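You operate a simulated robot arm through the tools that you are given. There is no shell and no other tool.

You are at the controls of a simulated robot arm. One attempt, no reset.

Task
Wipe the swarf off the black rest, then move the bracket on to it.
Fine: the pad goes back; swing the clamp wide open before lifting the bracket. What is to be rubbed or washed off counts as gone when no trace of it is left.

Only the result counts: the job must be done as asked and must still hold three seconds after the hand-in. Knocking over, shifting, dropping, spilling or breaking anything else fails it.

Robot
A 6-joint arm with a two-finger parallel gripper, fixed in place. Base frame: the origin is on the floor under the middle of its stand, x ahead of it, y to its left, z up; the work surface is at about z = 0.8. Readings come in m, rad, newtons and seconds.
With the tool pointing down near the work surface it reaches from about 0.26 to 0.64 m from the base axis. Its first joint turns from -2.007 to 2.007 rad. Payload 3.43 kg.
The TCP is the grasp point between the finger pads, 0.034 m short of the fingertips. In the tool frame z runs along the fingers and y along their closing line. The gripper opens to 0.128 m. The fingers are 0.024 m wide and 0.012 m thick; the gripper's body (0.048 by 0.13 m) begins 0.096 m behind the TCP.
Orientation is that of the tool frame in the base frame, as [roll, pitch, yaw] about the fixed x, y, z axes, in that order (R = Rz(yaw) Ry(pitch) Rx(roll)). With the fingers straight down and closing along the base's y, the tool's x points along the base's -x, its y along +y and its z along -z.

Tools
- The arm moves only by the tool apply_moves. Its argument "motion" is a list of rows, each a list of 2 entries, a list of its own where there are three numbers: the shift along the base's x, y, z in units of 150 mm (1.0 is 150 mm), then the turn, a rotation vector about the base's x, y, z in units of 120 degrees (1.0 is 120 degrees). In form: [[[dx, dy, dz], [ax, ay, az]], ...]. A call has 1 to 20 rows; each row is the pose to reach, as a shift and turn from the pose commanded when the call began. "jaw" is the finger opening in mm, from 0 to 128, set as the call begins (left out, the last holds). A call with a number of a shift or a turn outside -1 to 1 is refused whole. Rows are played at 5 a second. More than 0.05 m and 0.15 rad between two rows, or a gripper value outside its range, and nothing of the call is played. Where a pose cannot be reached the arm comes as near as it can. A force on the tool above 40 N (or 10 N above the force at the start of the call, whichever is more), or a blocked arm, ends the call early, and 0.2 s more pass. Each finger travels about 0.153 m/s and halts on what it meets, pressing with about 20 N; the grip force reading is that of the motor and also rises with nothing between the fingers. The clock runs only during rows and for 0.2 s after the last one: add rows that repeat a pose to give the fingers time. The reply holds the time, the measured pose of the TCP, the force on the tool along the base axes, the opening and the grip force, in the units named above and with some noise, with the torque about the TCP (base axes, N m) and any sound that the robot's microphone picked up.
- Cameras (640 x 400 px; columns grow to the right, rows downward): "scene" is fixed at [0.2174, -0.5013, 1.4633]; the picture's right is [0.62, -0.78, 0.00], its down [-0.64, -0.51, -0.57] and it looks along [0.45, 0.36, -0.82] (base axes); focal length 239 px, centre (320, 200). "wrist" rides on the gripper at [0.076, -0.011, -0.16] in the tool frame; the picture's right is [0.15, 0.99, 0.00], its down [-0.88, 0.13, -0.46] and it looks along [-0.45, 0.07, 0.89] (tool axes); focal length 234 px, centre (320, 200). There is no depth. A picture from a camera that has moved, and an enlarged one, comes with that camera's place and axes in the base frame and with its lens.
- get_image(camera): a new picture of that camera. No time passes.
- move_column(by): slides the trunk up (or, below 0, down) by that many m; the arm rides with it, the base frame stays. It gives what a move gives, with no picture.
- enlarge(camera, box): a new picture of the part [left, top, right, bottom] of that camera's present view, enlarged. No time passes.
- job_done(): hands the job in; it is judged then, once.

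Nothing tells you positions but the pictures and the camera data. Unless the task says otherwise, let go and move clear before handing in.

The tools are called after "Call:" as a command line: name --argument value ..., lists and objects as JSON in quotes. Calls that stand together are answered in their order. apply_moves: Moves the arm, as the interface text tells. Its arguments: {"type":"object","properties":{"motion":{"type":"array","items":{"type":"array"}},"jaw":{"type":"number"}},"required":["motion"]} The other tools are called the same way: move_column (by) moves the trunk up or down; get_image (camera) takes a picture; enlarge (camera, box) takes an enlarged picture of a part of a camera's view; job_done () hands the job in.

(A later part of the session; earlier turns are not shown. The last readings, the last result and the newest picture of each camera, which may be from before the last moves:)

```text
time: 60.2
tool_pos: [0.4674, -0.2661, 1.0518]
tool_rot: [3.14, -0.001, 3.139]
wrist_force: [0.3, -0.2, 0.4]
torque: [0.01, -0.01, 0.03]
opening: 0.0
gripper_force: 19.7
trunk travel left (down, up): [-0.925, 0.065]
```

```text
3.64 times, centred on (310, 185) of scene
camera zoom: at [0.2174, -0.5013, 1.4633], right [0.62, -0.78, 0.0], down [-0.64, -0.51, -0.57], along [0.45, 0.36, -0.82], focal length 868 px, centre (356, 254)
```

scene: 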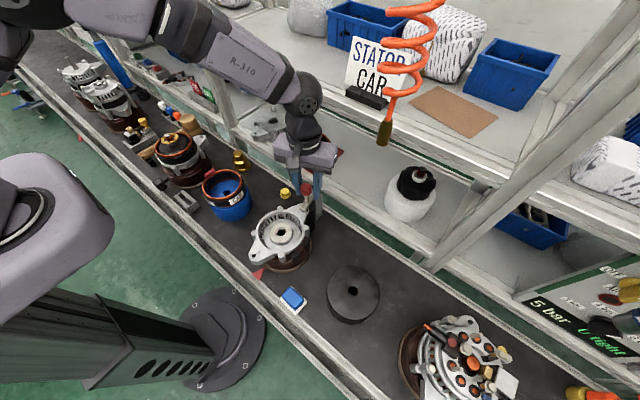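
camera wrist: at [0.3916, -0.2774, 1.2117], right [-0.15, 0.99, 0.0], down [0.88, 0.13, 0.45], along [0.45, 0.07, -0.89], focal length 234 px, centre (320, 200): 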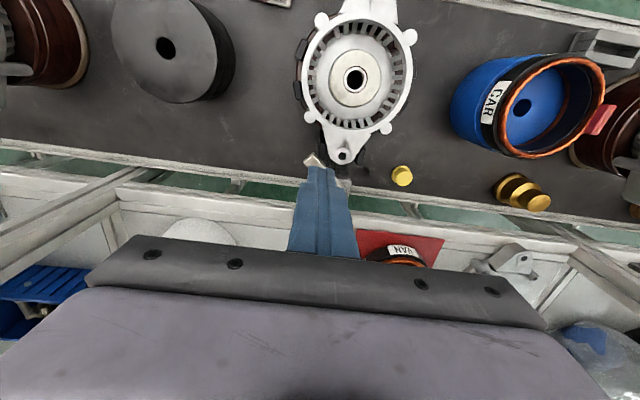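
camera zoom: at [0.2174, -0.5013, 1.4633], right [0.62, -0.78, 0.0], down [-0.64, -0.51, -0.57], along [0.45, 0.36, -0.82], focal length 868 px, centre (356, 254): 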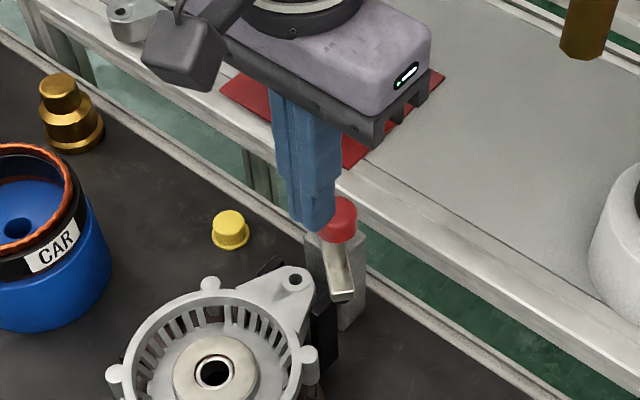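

Closed fingers are 5 mm short of the knob (now near (0.50, -0.262)) on its near side. I lower and push in +x.

Call:
apply_moves --motion '[[[0, 0, -0.15], [0, 0, 0]], [[0, 0, -0.3], [0, 0, 0]], [[0, 0, -0.45], [0, 0, 0]]]' --jaw 0

Call:
apply_moves --motion '[[[0.04, 0, 0], [0, 0, 0]], [[0.08, 0, 0], [0, 0, 0]], [[0.12, 0, 0], [0, 0, 0]], [[0.16, 0, 0], [0, 0, 0]], [[0.2, 0, 0], [0, 0, 0]], [[0.24, 0, 0], [0, 0, 0]], [[0.287, 0, 0], [0, 0, 0]]]' --jaw 0

Call:
get_image --camera "wrist"

Call:
enlarge --camera "scene" --box '[250, 130, 370, 240]'

```text
time: 61.0
tool_pos: [0.4693, -0.2692, 0.9845]
tool_rot: [3.138, -0.001, -3.141]
wrist_force: [0.8, -0.2, 0.7]
torque: [0.01, 0.01, -0.02]
opening: 0.0
gripper_force: 20.0
trunk travel left (down, up): [-0.925, 0.065]
```

```text
time: 61.9
tool_pos: [0.48, -0.2761, 0.9851]
tool_rot: [-3.134, -0.015, 3.138]
wrist_force: [-15.4, -14.8, 4.7]
torque: [-0.15, 0.11, -0.02]
opening: 0.0002
gripper_force: 19.8
trunk travel left (down, up): [-0.925, 0.065]
stopped in row 4: the force on the tool passed its limit at 41 N (the readings are from after the stop); the commanded pose is now the measured one
```

```text
taken
camera wrist: at [0.4059, -0.2849, 1.1462], right [-0.15, 0.99, -0.01], down [0.89, 0.13, 0.44], along [0.44, 0.06, -0.9], focal length 234 px, centre (320, 200)
```

wrist: 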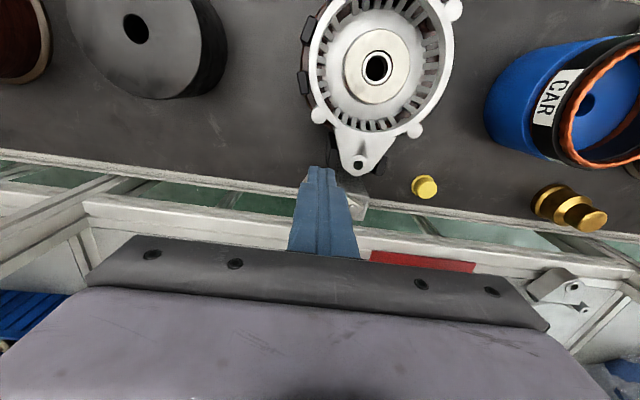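

```text
3.64 times, centred on (310, 185) of scene
camera zoom: at [0.2174, -0.5013, 1.4633], right [0.62, -0.78, 0.0], down [-0.64, -0.51, -0.57], along [0.45, 0.36, -0.82], focal length 868 px, centre (356, 254)
```

zoom: 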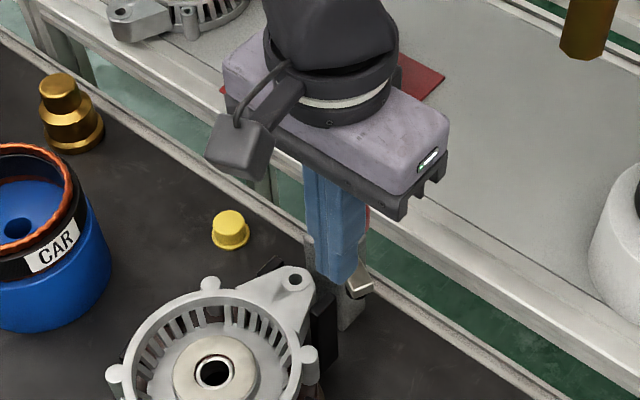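

The push stopped at 41 N with the arm at roughly 62° — perhaps a stop, or an awkward contact. I back off and look closely.

Call:
apply_moves --motion '[[[-0.06, 0.02, 0], [0, 0, 0]], [[-0.12, 0.04, 0], [0, 0, 0]], [[-0.12, 0.04, 0.2], [0, 0, 0]], [[-0.12, 0.04, 0.45], [0, 0, 0]], [[-0.3, 0.04, 0.55], [0, 0, 0]], [[-0.5, 0.04, 0.6], [0, 0, 0]]]' --jaw 0

Call:
get_image --camera "wrist"

Call:
enlarge --camera "scene" --box '[270, 150, 350, 230]'

```text
time: 63.3
tool_pos: [0.4097, -0.2686, 1.0764]
tool_rot: [-3.138, -0.009, -3.141]
wrist_force: [-0.4, -0.9, -1.0]
torque: [-0.01, -0.05, -0.02]
opening: 0.0
gripper_force: 20.2
trunk travel left (down, up): [-0.925, 0.065]
```

```text
taken
camera wrist: at [0.3346, -0.278, 1.2368], right [-0.15, 0.99, 0.0], down [0.89, 0.13, 0.45], along [0.44, 0.06, -0.9], focal length 234 px, centre (320, 200)
```

wrist: 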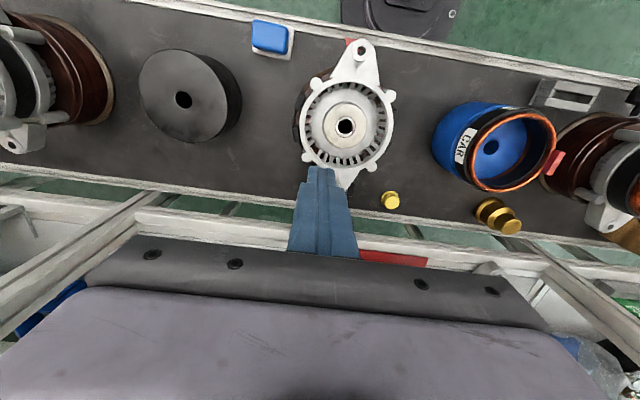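

```text
5.00 times, centred on (310, 190) of scene
camera zoom: at [0.2174, -0.5013, 1.4633], right [0.62, -0.78, 0.0], down [-0.64, -0.51, -0.57], along [0.45, 0.36, -0.82], focal length 1193 px, centre (370, 250)
```

zoom: 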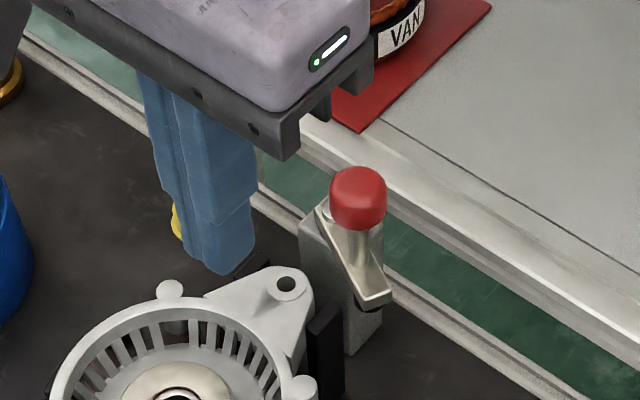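

The arm stands at about 62° now. To learn whether that is its stop, I'll push again squarely along the knob's tangent, with the closed fingers turned 28°; first I position for that.

Call:
apply_moves --motion '[[[0.1, 0.04, -0.02], [0.0017, -0.0043, -0.0583]], [[0.22, 0.08, -0.06], [0.0017, -0.0043, -0.1167]], [[0.34, 0.12, -0.12], [0.0017, -0.0043, -0.175]], [[0.435, 0.151, -0.176], [0.0017, -0.0043, -0.2333]]]' --jaw 0

Call:
enlarge --camera "scene" --box '[260, 140, 360, 230]'

Call:
get_image --camera "wrist"

```text
time: 64.3
tool_pos: [0.4747, -0.2472, 1.0491]
tool_rot: [3.139, -0.003, 2.651]
wrist_force: [0.4, -0.3, -0.5]
torque: [0.0, 0.02, -0.03]
opening: 0.0
gripper_force: 20.0
trunk travel left (down, up): [-0.925, 0.065]
```

```text
4.44 times, centred on (310, 185) of scene
camera zoom: at [0.2174, -0.5013, 1.4633], right [0.62, -0.78, 0.0], down [-0.64, -0.51, -0.57], along [0.45, 0.36, -0.82], focal length 1061 px, centre (364, 267)
```

zoom: 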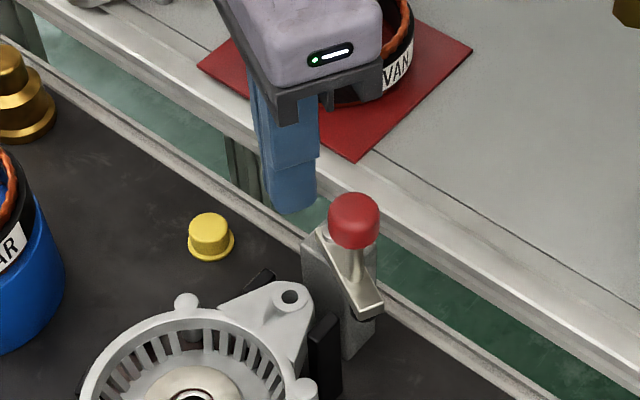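

```text
taken
camera wrist: at [0.4033, -0.2202, 1.2088], right [0.34, 0.94, 0.0], down [0.84, -0.3, 0.45], along [0.43, -0.15, -0.89], focal length 234 px, centre (320, 200)
```

wrist: 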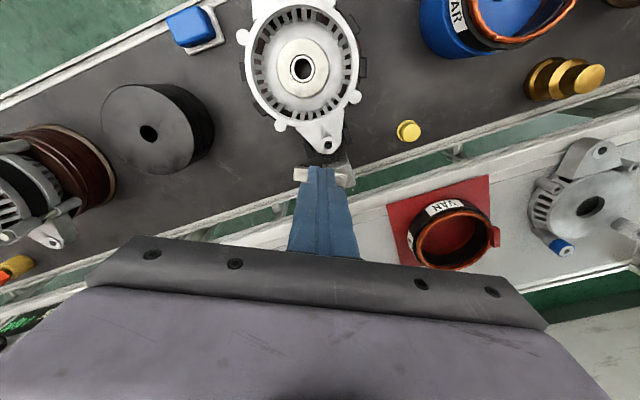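

The fingers are on the near side of the knob with a gap of about 1 cm. I lower and push along the tangent gently.

Call:
apply_moves --motion '[[[0, 0, -0.15], [0, 0, 0]], [[0, 0, -0.3], [0, 0, 0]], [[0, 0, -0.433], [0, 0, 0]]]' --jaw 0

Call:
apply_moves --motion '[[[0.03, -0.016, 0], [0, 0, 0]], [[0.06, -0.032, 0], [0, 0, 0]], [[0.09, -0.048, 0], [0, 0, 0]], [[0.105, -0.056, 0], [0, 0, 0]]]' --jaw 0

Call:
enlarge --camera "scene" --box '[260, 140, 360, 230]'

Call:
enlarge --camera "wrist" --box '[240, 120, 400, 240]'

```text
time: 65.1
tool_pos: [0.4736, -0.2465, 0.9817]
tool_rot: [3.138, -0.002, 2.654]
wrist_force: [0.5, 0.9, 0.3]
torque: [-0.01, 0.01, -0.03]
opening: 0.0
gripper_force: 20.4
trunk travel left (down, up): [-0.925, 0.065]
```

```text
time: 66.1
tool_pos: [0.4891, -0.2531, 0.9832]
tool_rot: [3.138, -0.003, 2.654]
wrist_force: [-1.9, 0.4, 1.1]
torque: [0.01, 0.01, -0.01]
opening: 0.0
gripper_force: 19.6
trunk travel left (down, up): [-0.925, 0.065]
```

```text
4.44 times, centred on (310, 185) of scene
camera zoom: at [0.2174, -0.5013, 1.4633], right [0.62, -0.78, 0.0], down [-0.64, -0.51, -0.57], along [0.45, 0.36, -0.82], focal length 1061 px, centre (364, 267)
```

zoom: 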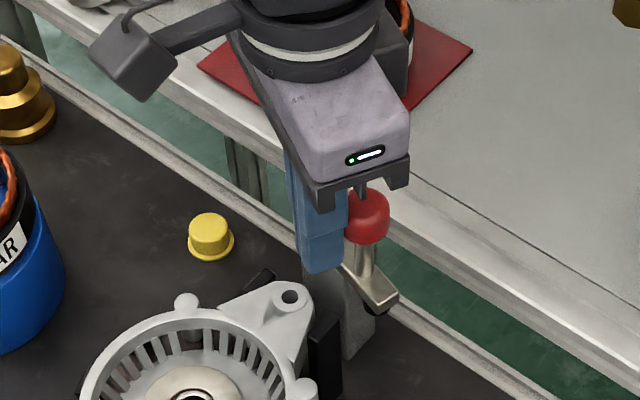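

```text
3.33 times, centred on (320, 180) of wrist
camera zoom: at [0.4165, -0.2265, 1.1427], right [0.34, 0.94, 0.0], down [0.84, -0.3, 0.45], along [0.43, -0.15, -0.89], focal length 781 px, centre (320, 267)
```

zoom: 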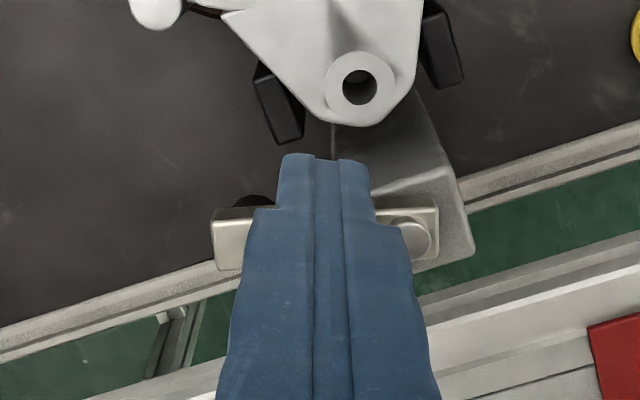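

The arm moves on freely (only 2 N), now near 77–80°, so the earlier stop was just awkward contact. I keep pushing round past 100°, turning the hand back square and 5 mm higher.

Call:
apply_moves --motion '[[[0.0, 0.0, 0.035], [0, 0, 0]], [[0.0167, -0.03, 0.035], [0, 0, 0.0583]], [[0.033, -0.0567, 0.035], [0, 0, 0.1167]], [[0.06, -0.067, 0.035], [0, 0, 0.175]], [[0.087, -0.07, 0.035], [0, 0, 0.2333]], [[0.113, -0.07, 0.035], [0, 0, 0.2333]], [[0.113, -0.07, 0.035], [0, 0, 0.2333]]]' --jaw 0

Call:
enlarge --camera "scene" --box '[260, 140, 360, 230]'

Call:
enlarge --camera "wrist" --box '[240, 120, 400, 240]'

```text
time: 67.7
tool_pos: [0.4957, -0.2633, 0.9884]
tool_rot: [3.134, -0.013, -3.14]
wrist_force: [-33.4, -9.6, 0.9]
torque: [-0.11, 0.43, -0.2]
opening: 0.0
gripper_force: 20.1
trunk travel left (down, up): [-0.925, 0.065]
```

```text
4.44 times, centred on (310, 185) of scene
camera zoom: at [0.2174, -0.5013, 1.4633], right [0.62, -0.78, 0.0], down [-0.64, -0.51, -0.57], along [0.45, 0.36, -0.82], focal length 1061 px, centre (364, 267)
```

zoom: 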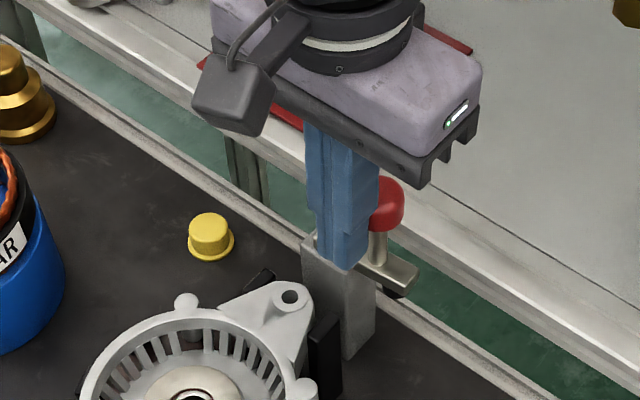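

```text
3.33 times, centred on (320, 180) of wrist
camera zoom: at [0.4232, -0.2753, 1.1484], right [-0.15, 0.99, 0.01], down [0.89, 0.13, 0.44], along [0.44, 0.07, -0.9], focal length 781 px, centre (320, 267)
```

zoom: 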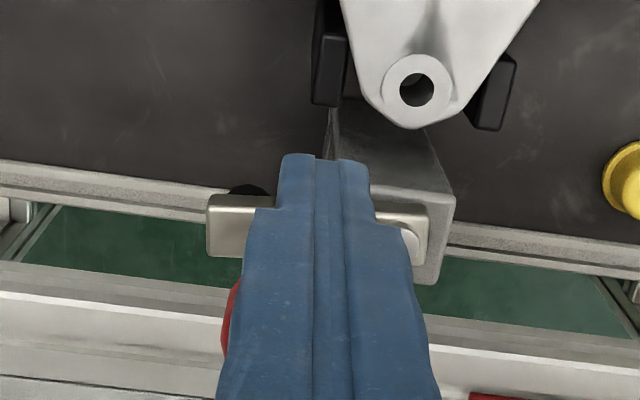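

The clamp arm now points sideways at roughly 97° and has met its stop (33 N), so it's wide open. I back away, rise and inspect.

Call:
apply_moves --motion '[[[-0.07, 0, 0], [0, 0, 0]], [[-0.16, 0.02, 0], [0, 0, 0]], [[-0.22, 0.03, 0.1], [0, 0, 0]], [[-0.24, 0.05, 0.3], [0, 0, 0]], [[-0.4, 0.1, 0.5], [0, 0, 0]], [[-0.55, 0.15, 0.65], [0, 0, 0]], [[-0.7, 0.18, 0.75], [0, 0, 0]]]' --jaw 0

Call:
get_image --camera "wrist"

Call:
enlarge --camera "scene" --box '[240, 160, 350, 270]'

```text
time: 69.3
tool_pos: [0.3981, -0.2348, 1.0996]
tool_rot: [-3.142, 0.0, -3.141]
wrist_force: [0.3, -0.3, -0.5]
torque: [-0.01, -0.01, 0.05]
opening: 0.0001
gripper_force: 19.8
trunk travel left (down, up): [-0.925, 0.065]
```

```text
taken
camera wrist: at [0.3233, -0.2463, 1.2603], right [-0.15, 0.99, 0.0], down [0.88, 0.13, 0.45], along [0.45, 0.07, -0.89], focal length 234 px, centre (320, 200)
```

wrist: 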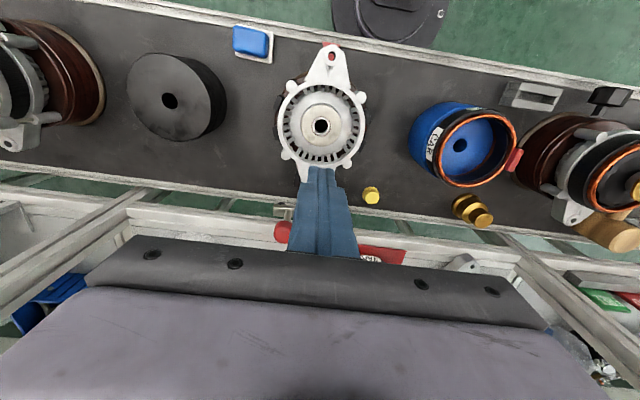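

```text
3.64 times, centred on (295, 215) of scene
camera zoom: at [0.2174, -0.5013, 1.4633], right [0.62, -0.78, 0.0], down [-0.64, -0.51, -0.57], along [0.45, 0.36, -0.82], focal length 868 px, centre (411, 146)
```

zoom: 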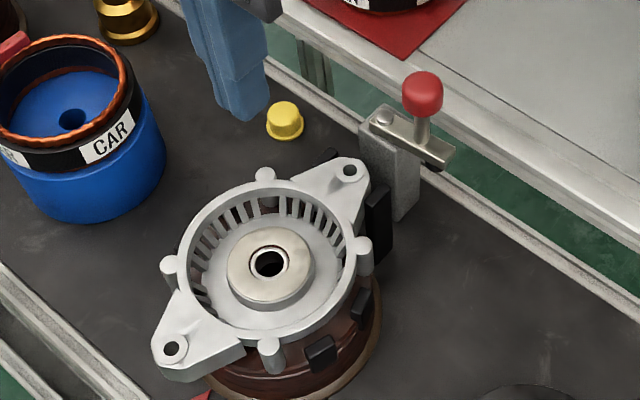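

The clamp is wide open and the bracket is free. The bracket's ear holes put its centre at about (0.386, -0.2355) with a hub boss about 60 mm wide; I zoom in to plan the grip on that hub.

Call:
enlarge --camera "wrist" --box '[260, 40, 380, 180]'

Call:
enlarge --camera "scene" --box '[245, 200, 315, 275]'

```text
2.86 times, centred on (320, 110) of wrist
camera zoom: at [0.3233, -0.2463, 1.2603], right [-0.15, 0.99, 0.0], down [0.88, 0.13, 0.45], along [0.45, 0.07, -0.89], focal length 669 px, centre (320, 457)
```

zoom: 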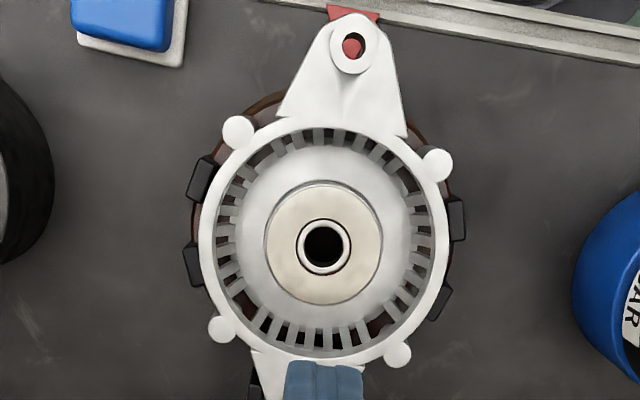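

```text
5.33 times, centred on (280, 238) of scene
camera zoom: at [0.2174, -0.5013, 1.4633], right [0.62, -0.78, 0.0], down [-0.64, -0.51, -0.57], along [0.45, 0.36, -0.82], focal length 1273 px, centre (533, 0)
```

zoom: 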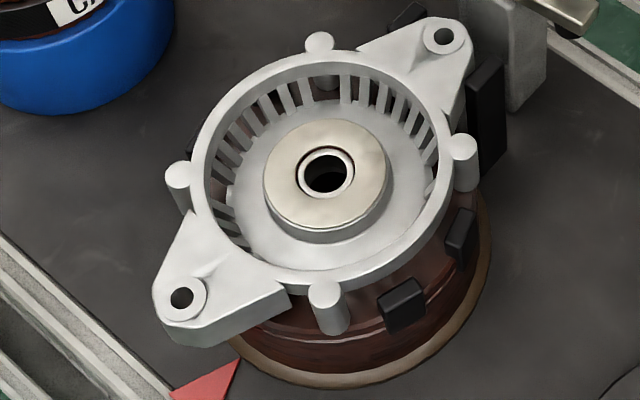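

Triangulating, the hub centre is near (0.385, -0.235), hub top z≈0.885–0.895 and ring top z≈0.90, with a ~22 mm gap between hub and ring for the fingers. I come down above it with the jaw at 70 mm and refine.

Call:
apply_moves --motion '[[[-0.04, 0, -0.1], [0, 0, 0]], [[-0.09, 0, -0.25], [0, 0, 0]], [[-0.09, 0, -0.42], [0, 0, 0]], [[-0.09, 0, -0.6], [0, 0, 0]], [[-0.09, 0, -0.73], [0, 0, 0]]]' --jaw 70

Call:
get_image --camera "wrist"

Call:
enlarge --camera "wrist" --box '[220, 60, 420, 240]'

Call:
enlarge --camera "scene" --box '[230, 170, 340, 280]'

```text
time: 70.5
tool_pos: [0.388, -0.2328, 0.9923]
tool_rot: [3.138, -0.005, -3.141]
wrist_force: [-0.1, -0.3, -0.3]
torque: [0.03, -0.01, 0.01]
opening: 0.0698
gripper_force: 0.1
trunk travel left (down, up): [-0.925, 0.065]
```

```text
taken
camera wrist: at [0.3127, -0.2449, 1.1514], right [-0.15, 0.99, 0.0], down [0.88, 0.13, 0.45], along [0.45, 0.07, -0.89], focal length 234 px, centre (320, 200)
```

wrist: 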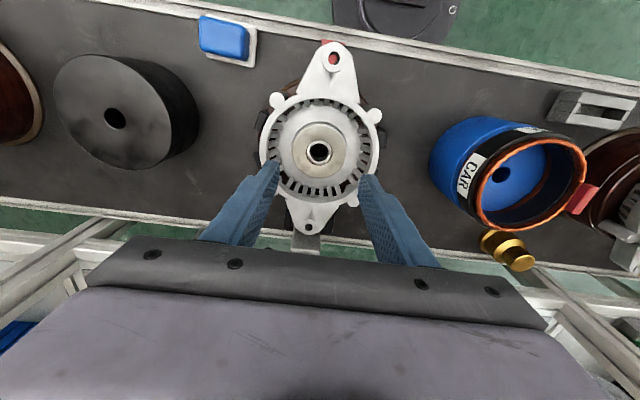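

```text
2.22 times, centred on (320, 150) of wrist
camera zoom: at [0.3127, -0.2449, 1.1514], right [-0.15, 0.99, 0.0], down [0.88, 0.13, 0.45], along [0.45, 0.07, -0.89], focal length 520 px, centre (320, 311)
```

zoom: 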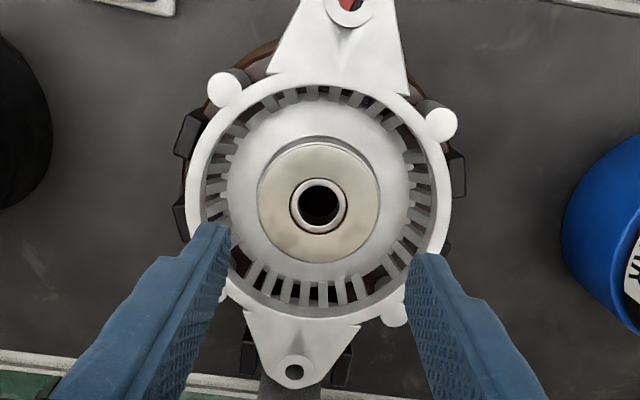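

```text
3.64 times, centred on (285, 225) of scene
camera zoom: at [0.2174, -0.5013, 1.4633], right [0.62, -0.78, 0.0], down [-0.64, -0.51, -0.57], along [0.45, 0.36, -0.82], focal length 868 px, centre (447, 109)
```

zoom: 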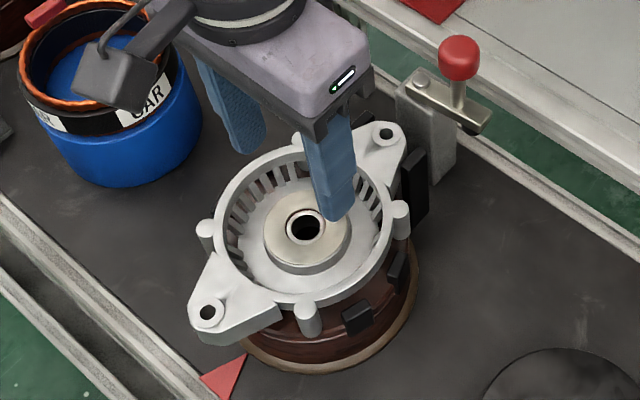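

Scaling between views gives a 62 mm hub with its top near z≈0.8935 and the floor about 20 mm lower; the hub is 5 mm behind and 1 mm right of the jaw centre. I descend in stages with that correction.

Call:
apply_moves --motion '[[[-0.031, -0.009, 0], [0, 0, 0]], [[-0.031, -0.009, -0.12], [0, 0, 0]], [[-0.031, -0.009, -0.24], [0, 0, 0]]]' --jaw 70

Call:
enlarge --camera "wrist" --box '[220, 80, 420, 240]'

Call:
enlarge --camera "scene" --box '[240, 180, 330, 270]'

```text
time: 71.3
tool_pos: [0.3834, -0.2352, 0.9555]
tool_rot: [3.139, -0.002, 3.141]
wrist_force: [-0.3, 0.6, -0.1]
torque: [-0.01, -0.05, 0.0]
opening: 0.07
gripper_force: 0.1
trunk travel left (down, up): [-0.925, 0.065]
```

```text
2.50 times, centred on (320, 160) of wrist
camera zoom: at [0.3074, -0.2467, 1.1151], right [-0.15, 0.99, 0.0], down [0.88, 0.13, 0.45], along [0.45, 0.07, -0.89], focal length 585 px, centre (320, 300)
```

zoom: 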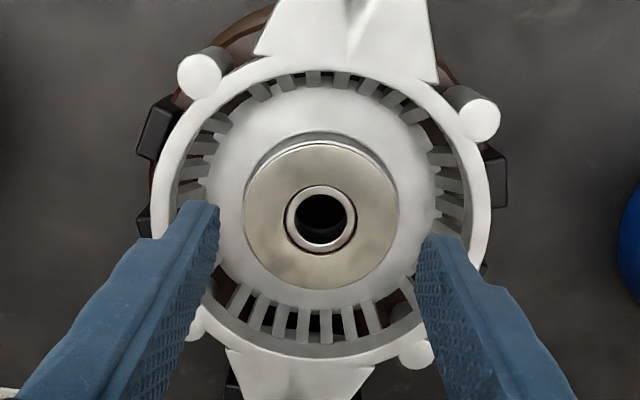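

```text
4.44 times, centred on (285, 225) of scene
camera zoom: at [0.2174, -0.5013, 1.4633], right [0.62, -0.78, 0.0], down [-0.64, -0.51, -0.57], along [0.45, 0.36, -0.82], focal length 1061 px, centre (476, 89)
```

zoom: 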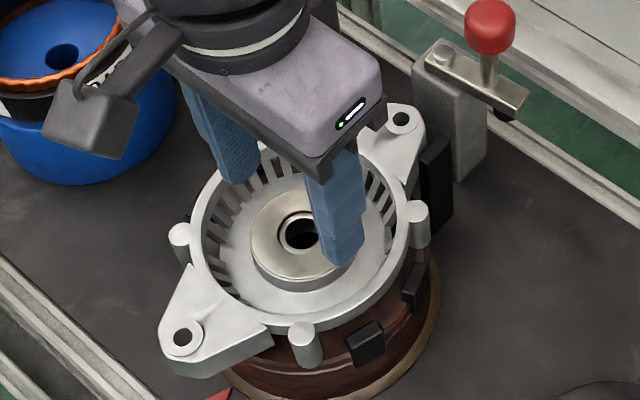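

Hub now centred within a millimetre. I descend to bring the fingertips about 8 mm below the hub's top.

Call:
apply_moves --motion '[[[0, 0.005, -0.07], [0, 0, 0]], [[0, 0.005, -0.14], [0, 0, 0]], [[0, 0.005, -0.19], [0, 0, 0]], [[0, 0.005, -0.233], [0, 0, 0]]]' --jaw 69

Call:
enlarge --camera "wrist" --box '[220, 80, 420, 240]'

Call:
enlarge --camera "scene" --box '[240, 180, 330, 270]'

```text
time: 72.3
tool_pos: [0.3823, -0.2358, 0.9218]
tool_rot: [3.141, -0.004, 3.141]
wrist_force: [-0.2, -0.8, 0.0]
torque: [0.03, 0.01, -0.01]
opening: 0.069
gripper_force: 0.2
trunk travel left (down, up): [-0.925, 0.065]
```

```text
2.50 times, centred on (320, 160) of wrist
camera zoom: at [0.3071, -0.2467, 1.0812], right [-0.15, 0.99, 0.0], down [0.88, 0.13, 0.45], along [0.45, 0.07, -0.89], focal length 585 px, centre (320, 300)
```

zoom: 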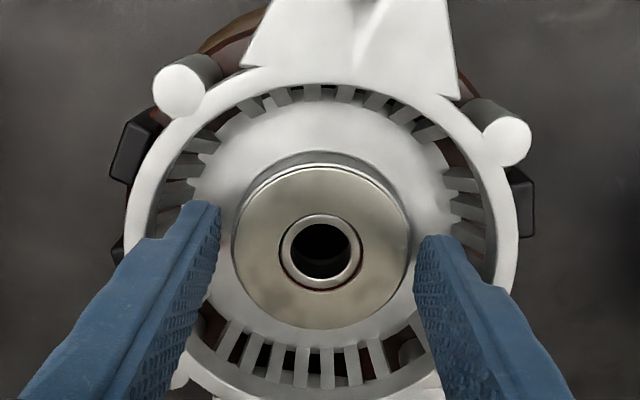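

```text
4.44 times, centred on (285, 225) of scene
camera zoom: at [0.2174, -0.5013, 1.4633], right [0.62, -0.78, 0.0], down [-0.64, -0.51, -0.57], along [0.45, 0.36, -0.82], focal length 1061 px, centre (476, 89)
```

zoom: 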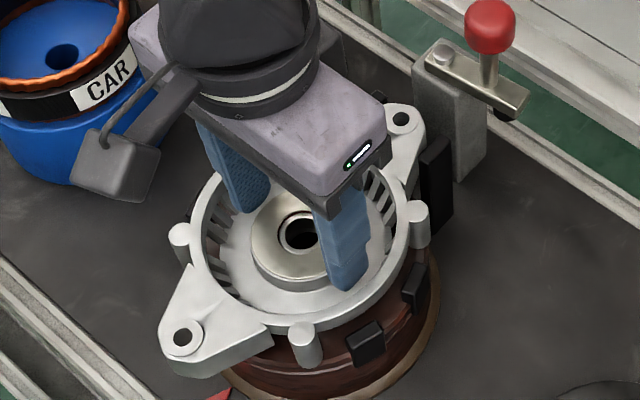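

No contact yet; the fingertips are inside the ring and about 7 mm below the hub's top. I go 8 mm deeper in small steps, feeling for the floor.

Call:
apply_moves --motion '[[[0, 0, -0.013], [0, 0, 0]], [[0, 0, -0.026], [0, 0, 0]], [[0, 0, -0.04], [0, 0, 0]], [[0, 0, -0.053], [0, 0, 0]]]' --jaw 68

Call:
apply_moves --motion '[[[0, 0, 0], [0, 0, 0]], [[0, 0, 0], [0, 0, 0]], [[0, 0, 0], [0, 0, 0]]]' --jaw 40

Call:
enlarge --camera "wrist" --box '[220, 80, 420, 240]'

```text
time: 73.3
tool_pos: [0.3826, -0.2356, 0.9123]
tool_rot: [3.137, -0.003, 3.142]
wrist_force: [-0.4, 0.0, -0.2]
torque: [-0.01, 0.02, -0.03]
opening: 0.068
gripper_force: 0.0
trunk travel left (down, up): [-0.925, 0.065]
```

```text
time: 74.1
tool_pos: [0.3825, -0.2361, 0.9116]
tool_rot: [3.14, -0.003, 3.141]
wrist_force: [-0.5, 2.5, 0.0]
torque: [-0.16, 0.12, -0.01]
opening: 0.0637
gripper_force: 20.2
trunk travel left (down, up): [-0.925, 0.065]
```

```text
2.50 times, centred on (320, 160) of wrist
camera zoom: at [0.3078, -0.2468, 1.0718], right [-0.15, 0.99, 0.0], down [0.88, 0.13, 0.45], along [0.45, 0.07, -0.89], focal length 585 px, centre (320, 300)
```

zoom: 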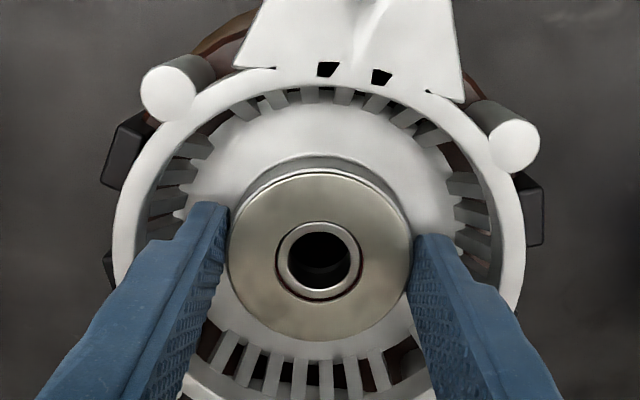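

The jaw has closed on the hub (63.7 mm, 20 N). I lift very slowly at first and watch the load.

Call:
apply_moves --motion '[[[0, 0, 0.01], [0, 0, 0]], [[0, 0, 0.02], [0, 0, 0]], [[0, 0, 0.035], [0, 0, 0]], [[0, 0, 0.05], [0, 0, 0]], [[0, 0, 0.067], [0, 0, 0]]]' --jaw 40

Call:
enlarge --camera "wrist" --box '[220, 80, 420, 240]'

Call:
enlarge --camera "scene" --box '[240, 180, 330, 270]'

```text
time: 75.3
tool_pos: [0.3832, -0.236, 0.9224]
tool_rot: [3.138, -0.004, -3.141]
wrist_force: [-1.1, 0.8, -7.9]
torque: [0.04, 0.08, 0.11]
opening: 0.0638
gripper_force: 19.2
trunk travel left (down, up): [-0.925, 0.065]
```

```text
2.50 times, centred on (320, 160) of wrist
camera zoom: at [0.3079, -0.2472, 1.0823], right [-0.15, 0.99, 0.0], down [0.88, 0.13, 0.45], along [0.45, 0.07, -0.89], focal length 585 px, centre (320, 300)
```

zoom: 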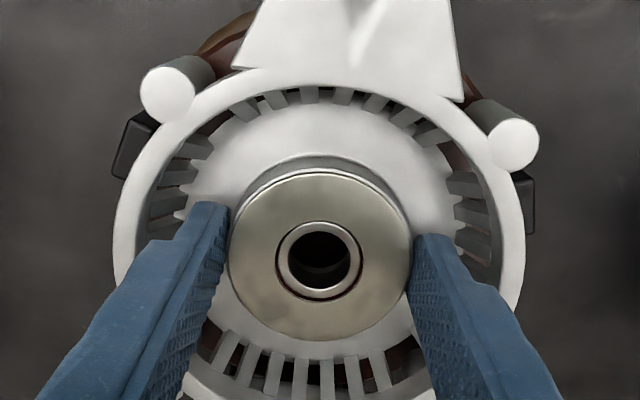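

```text
4.44 times, centred on (285, 225) of scene
camera zoom: at [0.2174, -0.5013, 1.4633], right [0.62, -0.78, 0.0], down [-0.64, -0.51, -0.57], along [0.45, 0.36, -0.82], focal length 1061 px, centre (476, 89)
```

zoom: 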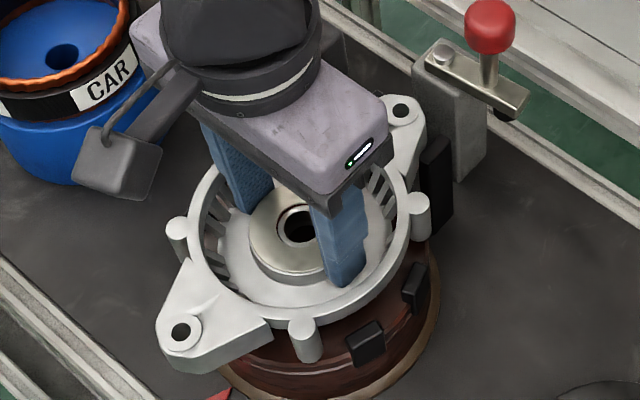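

The bracket is off its seat: about 8 N of load and no slip visible. I continue lifting gently to clear the locating blocks.

Call:
apply_moves --motion '[[[0, 0, 0.02], [0, 0, 0]], [[0, 0, 0.05], [0, 0, 0]], [[0, 0, 0.08], [0, 0, 0]], [[0, 0, 0.115], [0, 0, 0]], [[0, 0, 0.15], [0, 0, 0]], [[0, 0, 0.185], [0, 0, 0]], [[0, 0, 0.22], [0, 0, 0]], [[0, 0, 0.255], [0, 0, 0]], [[0, 0, 0.29], [0, 0, 0]], [[0, 0, 0.325], [0, 0, 0]], [[0, 0, 0.355], [0, 0, 0]], [[0, 0, 0.375], [0, 0, 0]], [[0, 0, 0.38], [0, 0, 0]]]' --jaw 40

Call:
get_image --camera "wrist"

Call:
enlarge --camera "wrist" --box '[220, 80, 420, 240]'

Call:
enlarge --camera "scene" --box '[220, 160, 340, 280]'

```text
time: 78.1
tool_pos: [0.3835, -0.2357, 0.9783]
tool_rot: [3.137, -0.004, 3.141]
wrist_force: [0.0, -0.3, -7.6]
torque: [-0.01, 0.0, -0.04]
opening: 0.0635
gripper_force: 20.0
trunk travel left (down, up): [-0.925, 0.065]
```

```text
taken
camera wrist: at [0.3079, -0.2463, 1.139], right [-0.15, 0.99, 0.0], down [0.88, 0.13, 0.45], along [0.45, 0.07, -0.89], focal length 234 px, centre (320, 200)
```

wrist: 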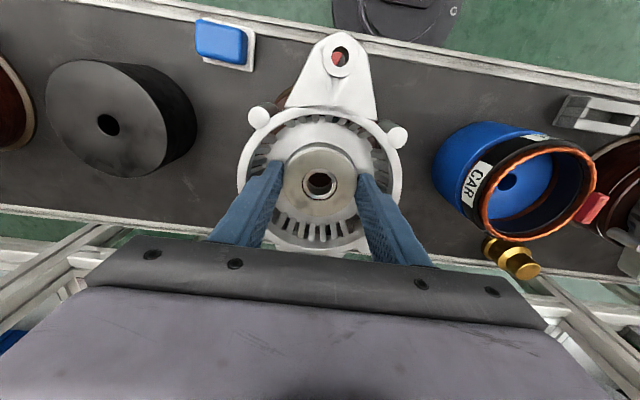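

```text
2.50 times, centred on (320, 160) of wrist
camera zoom: at [0.3079, -0.2463, 1.139], right [-0.15, 0.99, 0.0], down [0.88, 0.13, 0.45], along [0.45, 0.07, -0.89], focal length 585 px, centre (320, 300)
```

zoom: 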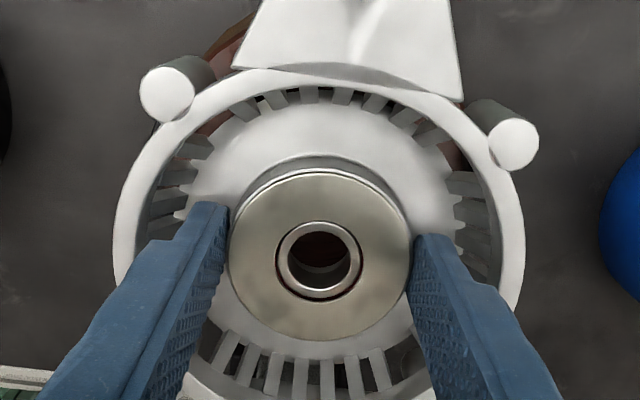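

```text
3.33 times, centred on (280, 220) of scene
camera zoom: at [0.2174, -0.5013, 1.4633], right [0.62, -0.78, 0.0], down [-0.64, -0.51, -0.57], along [0.45, 0.36, -0.82], focal length 796 px, centre (453, 133)
```

zoom: 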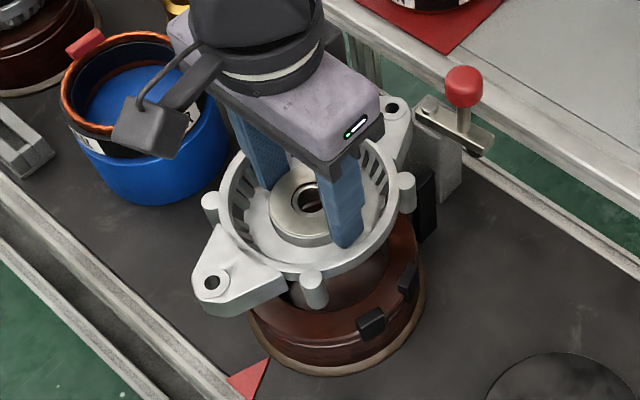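

The bracket is held without slip, 6.7 cm above its seat. I zoom in on its underside to make sure nothing still hangs in the base.

Call:
enlarge --camera "scene" --box '[265, 215, 325, 280]'

```text
6.15 times, centred on (295, 248) of scene
camera zoom: at [0.2174, -0.5013, 1.4633], right [0.62, -0.78, 0.0], down [-0.64, -0.51, -0.57], along [0.45, 0.36, -0.82], focal length 1469 px, centre (474, -92)
```

zoom: 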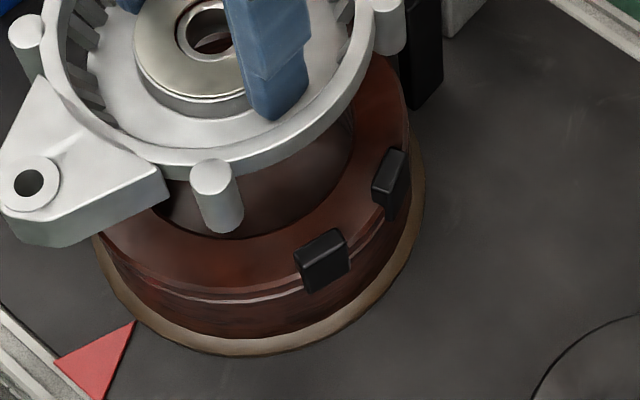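

The base is just an annular ring and the bracket hangs well clear of it. I carry it slowly sideways towards the rest with a slight detour away from the clamp.

Call:
apply_moves --motion '[[[-0.02, -0.02, 0], [0, 0, 0]], [[-0.05, -0.06, 0], [0, 0, 0]], [[-0.08, -0.12, 0], [0, 0, 0]], [[-0.1, -0.19, 0], [0, 0, 0]], [[-0.1, -0.27, 0], [0, 0, 0]], [[-0.1, -0.35, 0], [0, 0, 0]], [[-0.1, -0.43, 0], [0, 0, 0]], [[-0.1, -0.51, 0], [0, 0, 0]], [[-0.1, -0.59, 0], [0, 0, 0]], [[-0.1, -0.67, 0], [0, 0, 0]], [[-0.1, -0.75, 0], [0, 0, 0]], [[-0.09, -0.82, 0], [0, 0, 0]], [[-0.08, -0.88, 0], [0, 0, 0]], [[-0.08, -0.92, 0], [0, 0, 0]], [[-0.08, -0.95, 0], [0, 0, 0]], [[-0.08, -0.95, 0], [0, 0, 0]]]' --jaw 40

Call:
get_image --camera "wrist"

Call:
get_image --camera "scene"

```text
time: 81.5
tool_pos: [0.3713, -0.3786, 0.9788]
tool_rot: [3.139, -0.004, -3.142]
wrist_force: [0.0, -0.6, -7.1]
torque: [-0.01, -0.01, -0.01]
opening: 0.0634
gripper_force: 19.9
trunk travel left (down, up): [-0.925, 0.065]
```

```text
taken
camera wrist: at [0.296, -0.3899, 1.1383], right [-0.15, 0.99, 0.0], down [0.88, 0.13, 0.45], along [0.45, 0.07, -0.89], focal length 234 px, centre (320, 200)
```

wrist: 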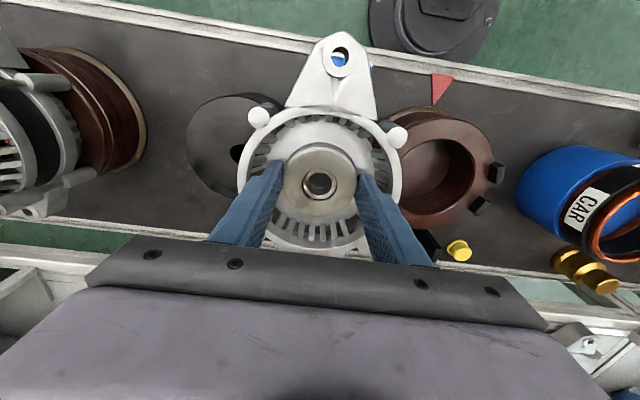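

```text
taken
```

scene: 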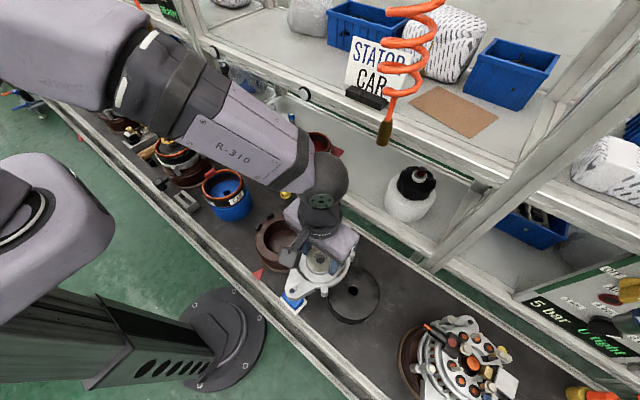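

The bracket is steady in hand; the rest's centre lies 14 mm further in x and 92 mm further in -y. I carry on slowly to above it.

Call:
apply_moves --motion '[[[0.0, -0.02, 0], [0, 0, 0]], [[0.01, -0.06, 0], [0, 0, 0]], [[0.02, -0.13, 0], [0, 0, 0]], [[0.03, -0.21, 0], [0, 0, 0]], [[0.045, -0.29, 0], [0, 0, 0]], [[0.06, -0.37, 0], [0, 0, 0]], [[0.075, -0.45, 0], [0, 0, 0]], [[0.085, -0.52, 0], [0, 0, 0]], [[0.09, -0.57, 0], [0, 0, 0]], [[0.09, -0.6, 0], [0, 0, 0]], [[0.09, -0.613, 0], [0, 0, 0]], [[0.09, -0.613, 0], [0, 0, 0]]]' --jaw 40

Call:
get_image --camera "wrist"

Call:
enlarge --camera "scene" --box '[280, 200, 440, 340]'

```text
time: 84.1
tool_pos: [0.3853, -0.47, 0.979]
tool_rot: [3.138, -0.004, 3.141]
wrist_force: [0.1, 0.4, -7.3]
torque: [-0.02, 0.02, 0.01]
opening: 0.0638
gripper_force: 20.3
trunk travel left (down, up): [-0.925, 0.065]
```

```text
taken
camera wrist: at [0.3097, -0.4822, 1.1385], right [-0.15, 0.99, 0.0], down [0.88, 0.13, 0.45], along [0.45, 0.07, -0.89], focal length 234 px, centre (320, 200)
```

wrist: 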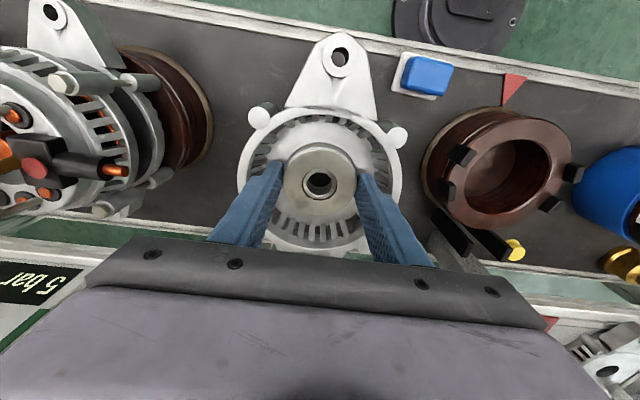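

```text
2.86 times, centred on (360, 270) of scene
camera zoom: at [0.2174, -0.5013, 1.4633], right [0.62, -0.78, 0.0], down [-0.64, -0.51, -0.57], along [0.45, 0.36, -0.82], focal length 682 px, centre (206, 0)
```

zoom: 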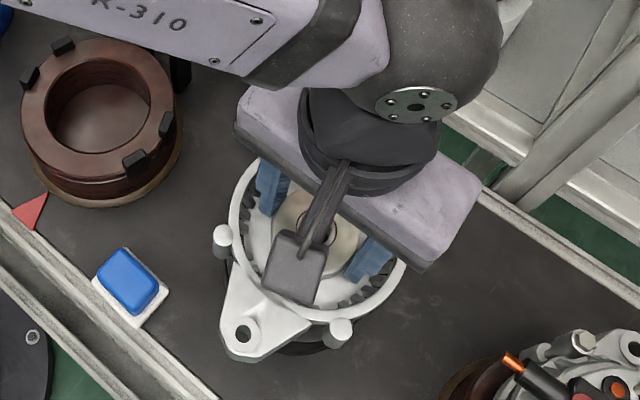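

The bracket hangs above the rest. I look through its bore and from the scene camera to check the centring before lowering.

Call:
enlarge --camera "wrist" --box '[270, 140, 370, 220]'

Call:
enlarge --camera "scene" --box '[320, 250, 400, 330]'

```text
5.00 times, centred on (320, 180) of wrist
camera zoom: at [0.3097, -0.4822, 1.1385], right [-0.15, 0.99, 0.0], down [0.88, 0.13, 0.45], along [0.45, 0.07, -0.89], focal length 1171 px, centre (320, 300)
```

zoom: 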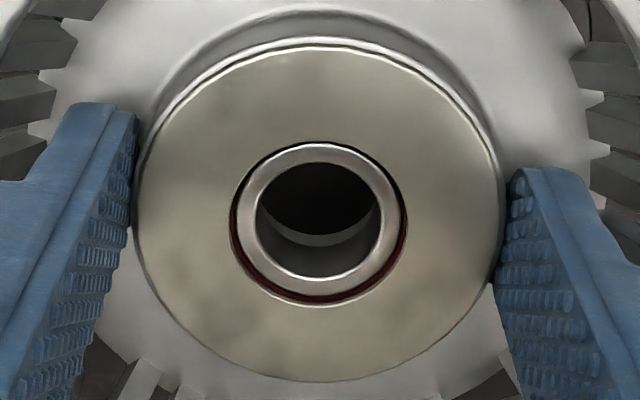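

```text
5.00 times, centred on (360, 290) of scene
camera zoom: at [0.2174, -0.5013, 1.4633], right [0.62, -0.78, 0.0], down [-0.64, -0.51, -0.57], along [0.45, 0.36, -0.82], focal length 1193 px, centre (120, -250)
```

zoom: 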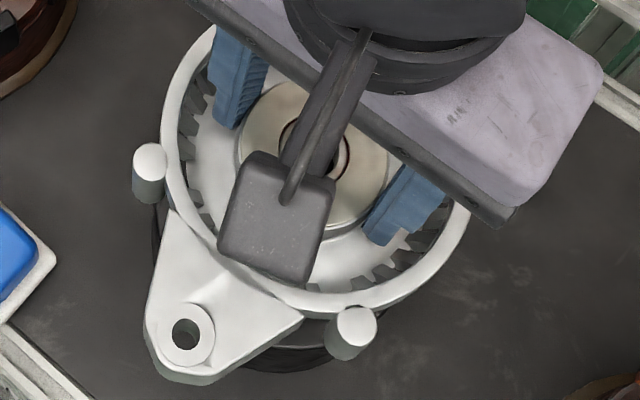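

Centring looks right: TCP at (0.385, -0.470) over the rest's hole at (0.385, -0.4705). I lower slowly to just above the expected contact height.

Call:
apply_moves --motion '[[[0, -0.003, -0.02], [0, 0, 0]], [[0, -0.003, -0.06], [0, 0, 0]], [[0, -0.003, -0.1], [0, 0, 0]], [[0, -0.003, -0.14], [0, 0, 0]], [[0, -0.003, -0.18], [0, 0, 0]], [[0, -0.003, -0.22], [0, 0, 0]], [[0, -0.003, -0.26], [0, 0, 0]], [[0, -0.003, -0.29], [0, 0, 0]], [[0, -0.003, -0.31], [0, 0, 0]], [[0, -0.003, -0.32], [0, 0, 0]]]' --jaw 40

Call:
enlarge --camera "scene" --box '[300, 220, 420, 340]'

Call:
get_image --camera "wrist"

```text
time: 86.3
tool_pos: [0.384, -0.472, 0.9315]
tool_rot: [3.138, -0.002, -3.14]
wrist_force: [0.0, 0.6, -7.0]
torque: [0.05, 0.04, 0.02]
opening: 0.0639
gripper_force: 20.1
trunk travel left (down, up): [-0.925, 0.065]
```

```text
3.33 times, centred on (360, 280) of scene
camera zoom: at [0.2174, -0.5013, 1.4633], right [0.62, -0.78, 0.0], down [-0.64, -0.51, -0.57], along [0.45, 0.36, -0.82], focal length 796 px, centre (187, -67)
```

zoom: 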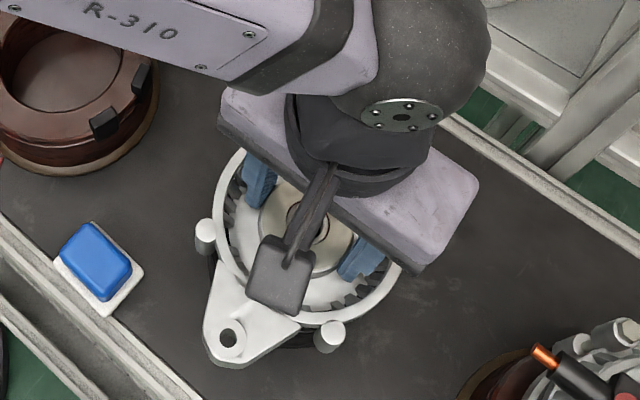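

```text
taken
camera wrist: at [0.3091, -0.4833, 1.0915], right [-0.15, 0.99, 0.0], down [0.88, 0.13, 0.45], along [0.45, 0.07, -0.89], focal length 234 px, centre (320, 200)
```

wrist: 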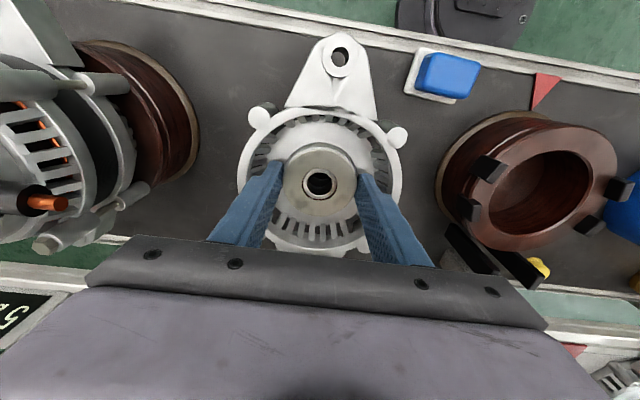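

No contact yet at z 0.931; I continue in millimetre steps.

Call:
apply_moves --motion '[[[0, 0, -0.01], [0, 0, 0]], [[0, 0, -0.02], [0, 0, 0]], [[0, 0, -0.03], [0, 0, 0]], [[0, 0, -0.04], [0, 0, 0]]]' --jaw 40

Call:
apply_moves --motion '[[[0, 0, -0.007], [0, 0, 0]], [[0, 0, -0.014], [0, 0, 0]], [[0, 0, -0.02], [0, 0, 0]]]' --jaw 40

Call:
apply_moves --motion '[[[0, 0, -0.007], [0, 0, 0]], [[0, 0, -0.014], [0, 0, 0]]]' --jaw 40

```text
time: 87.3
tool_pos: [0.3837, -0.4718, 0.9247]
tool_rot: [3.138, -0.003, -3.141]
wrist_force: [0.2, -1.3, -7.7]
torque: [0.02, 0.02, -0.04]
opening: 0.0637
gripper_force: 19.2
trunk travel left (down, up): [-0.925, 0.065]
```

```text
time: 88.1
tool_pos: [0.384, -0.4714, 0.9227]
tool_rot: [3.138, -0.005, 3.141]
wrist_force: [-1.2, -0.1, -7.5]
torque: [-0.02, 0.02, 0.0]
opening: 0.0637
gripper_force: 20.0
trunk travel left (down, up): [-0.925, 0.065]
```

```text
time: 88.7
tool_pos: [0.3843, -0.4712, 0.9183]
tool_rot: [3.138, -0.003, -3.141]
wrist_force: [0.9, 0.0, -6.7]
torque: [-0.01, 0.02, 0.01]
opening: 0.0636
gripper_force: 19.4
trunk travel left (down, up): [-0.925, 0.065]
```

Still hanging free at z≈0.919. I keep feeling down.

Call:
apply_moves --motion '[[[0, 0, -0.007], [0, 0, 0]], [[0, 0, -0.014], [0, 0, 0]]]' --jaw 40

Call:
apply_moves --motion '[[[0, 0, -0.007], [0, 0, 0]], [[0, 0, -0.014], [0, 0, 0]]]' --jaw 40

Call:
enlarge --camera "scene" --box '[310, 240, 400, 330]'

```text
time: 89.3
tool_pos: [0.3849, -0.4718, 0.9176]
tool_rot: [3.138, -0.004, 3.141]
wrist_force: [0.2, -0.3, -7.5]
torque: [0.0, 0.03, 0.03]
opening: 0.0638
gripper_force: 20.0
trunk travel left (down, up): [-0.925, 0.065]
```

```text
time: 89.9
tool_pos: [0.3854, -0.4704, 0.916]
tool_rot: [3.139, -0.003, 3.141]
wrist_force: [0.2, 2.0, -0.9]
torque: [-0.18, 0.3, -0.1]
opening: 0.0635
gripper_force: 19.8
trunk travel left (down, up): [-0.925, 0.065]
```

```text
4.44 times, centred on (355, 285) of scene
camera zoom: at [0.2174, -0.5013, 1.4633], right [0.62, -0.78, 0.0], down [-0.64, -0.51, -0.57], along [0.45, 0.36, -0.82], focal length 1061 px, centre (164, -178)
```

zoom: 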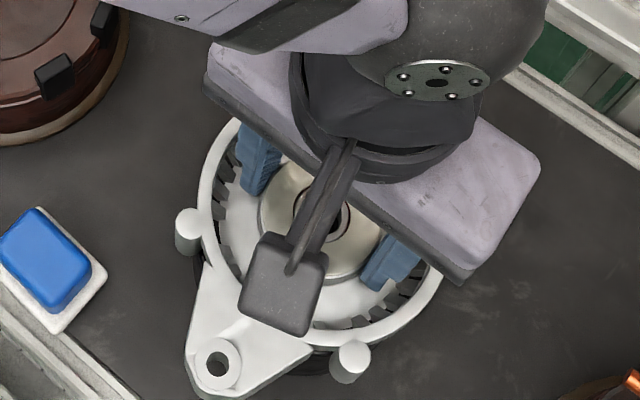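

Contact: the load fell from 7.5 N to 1 N, slightly to one side first because of a tiny tilt. I lower half a millimetre more to seat it.

Call:
apply_moves --motion '[[[0, 0, -0.004], [0, 0, 0]], [[0, 0, -0.004], [0, 0, 0]]]' --jaw 40

```text
time: 90.5
tool_pos: [0.3847, -0.4713, 0.9172]
tool_rot: [3.141, -0.002, -3.141]
wrist_force: [2.2, 1.1, 4.5]
torque: [-0.05, 0.48, -0.02]
opening: 0.0636
gripper_force: 19.4
trunk travel left (down, up): [-0.925, 0.065]
```

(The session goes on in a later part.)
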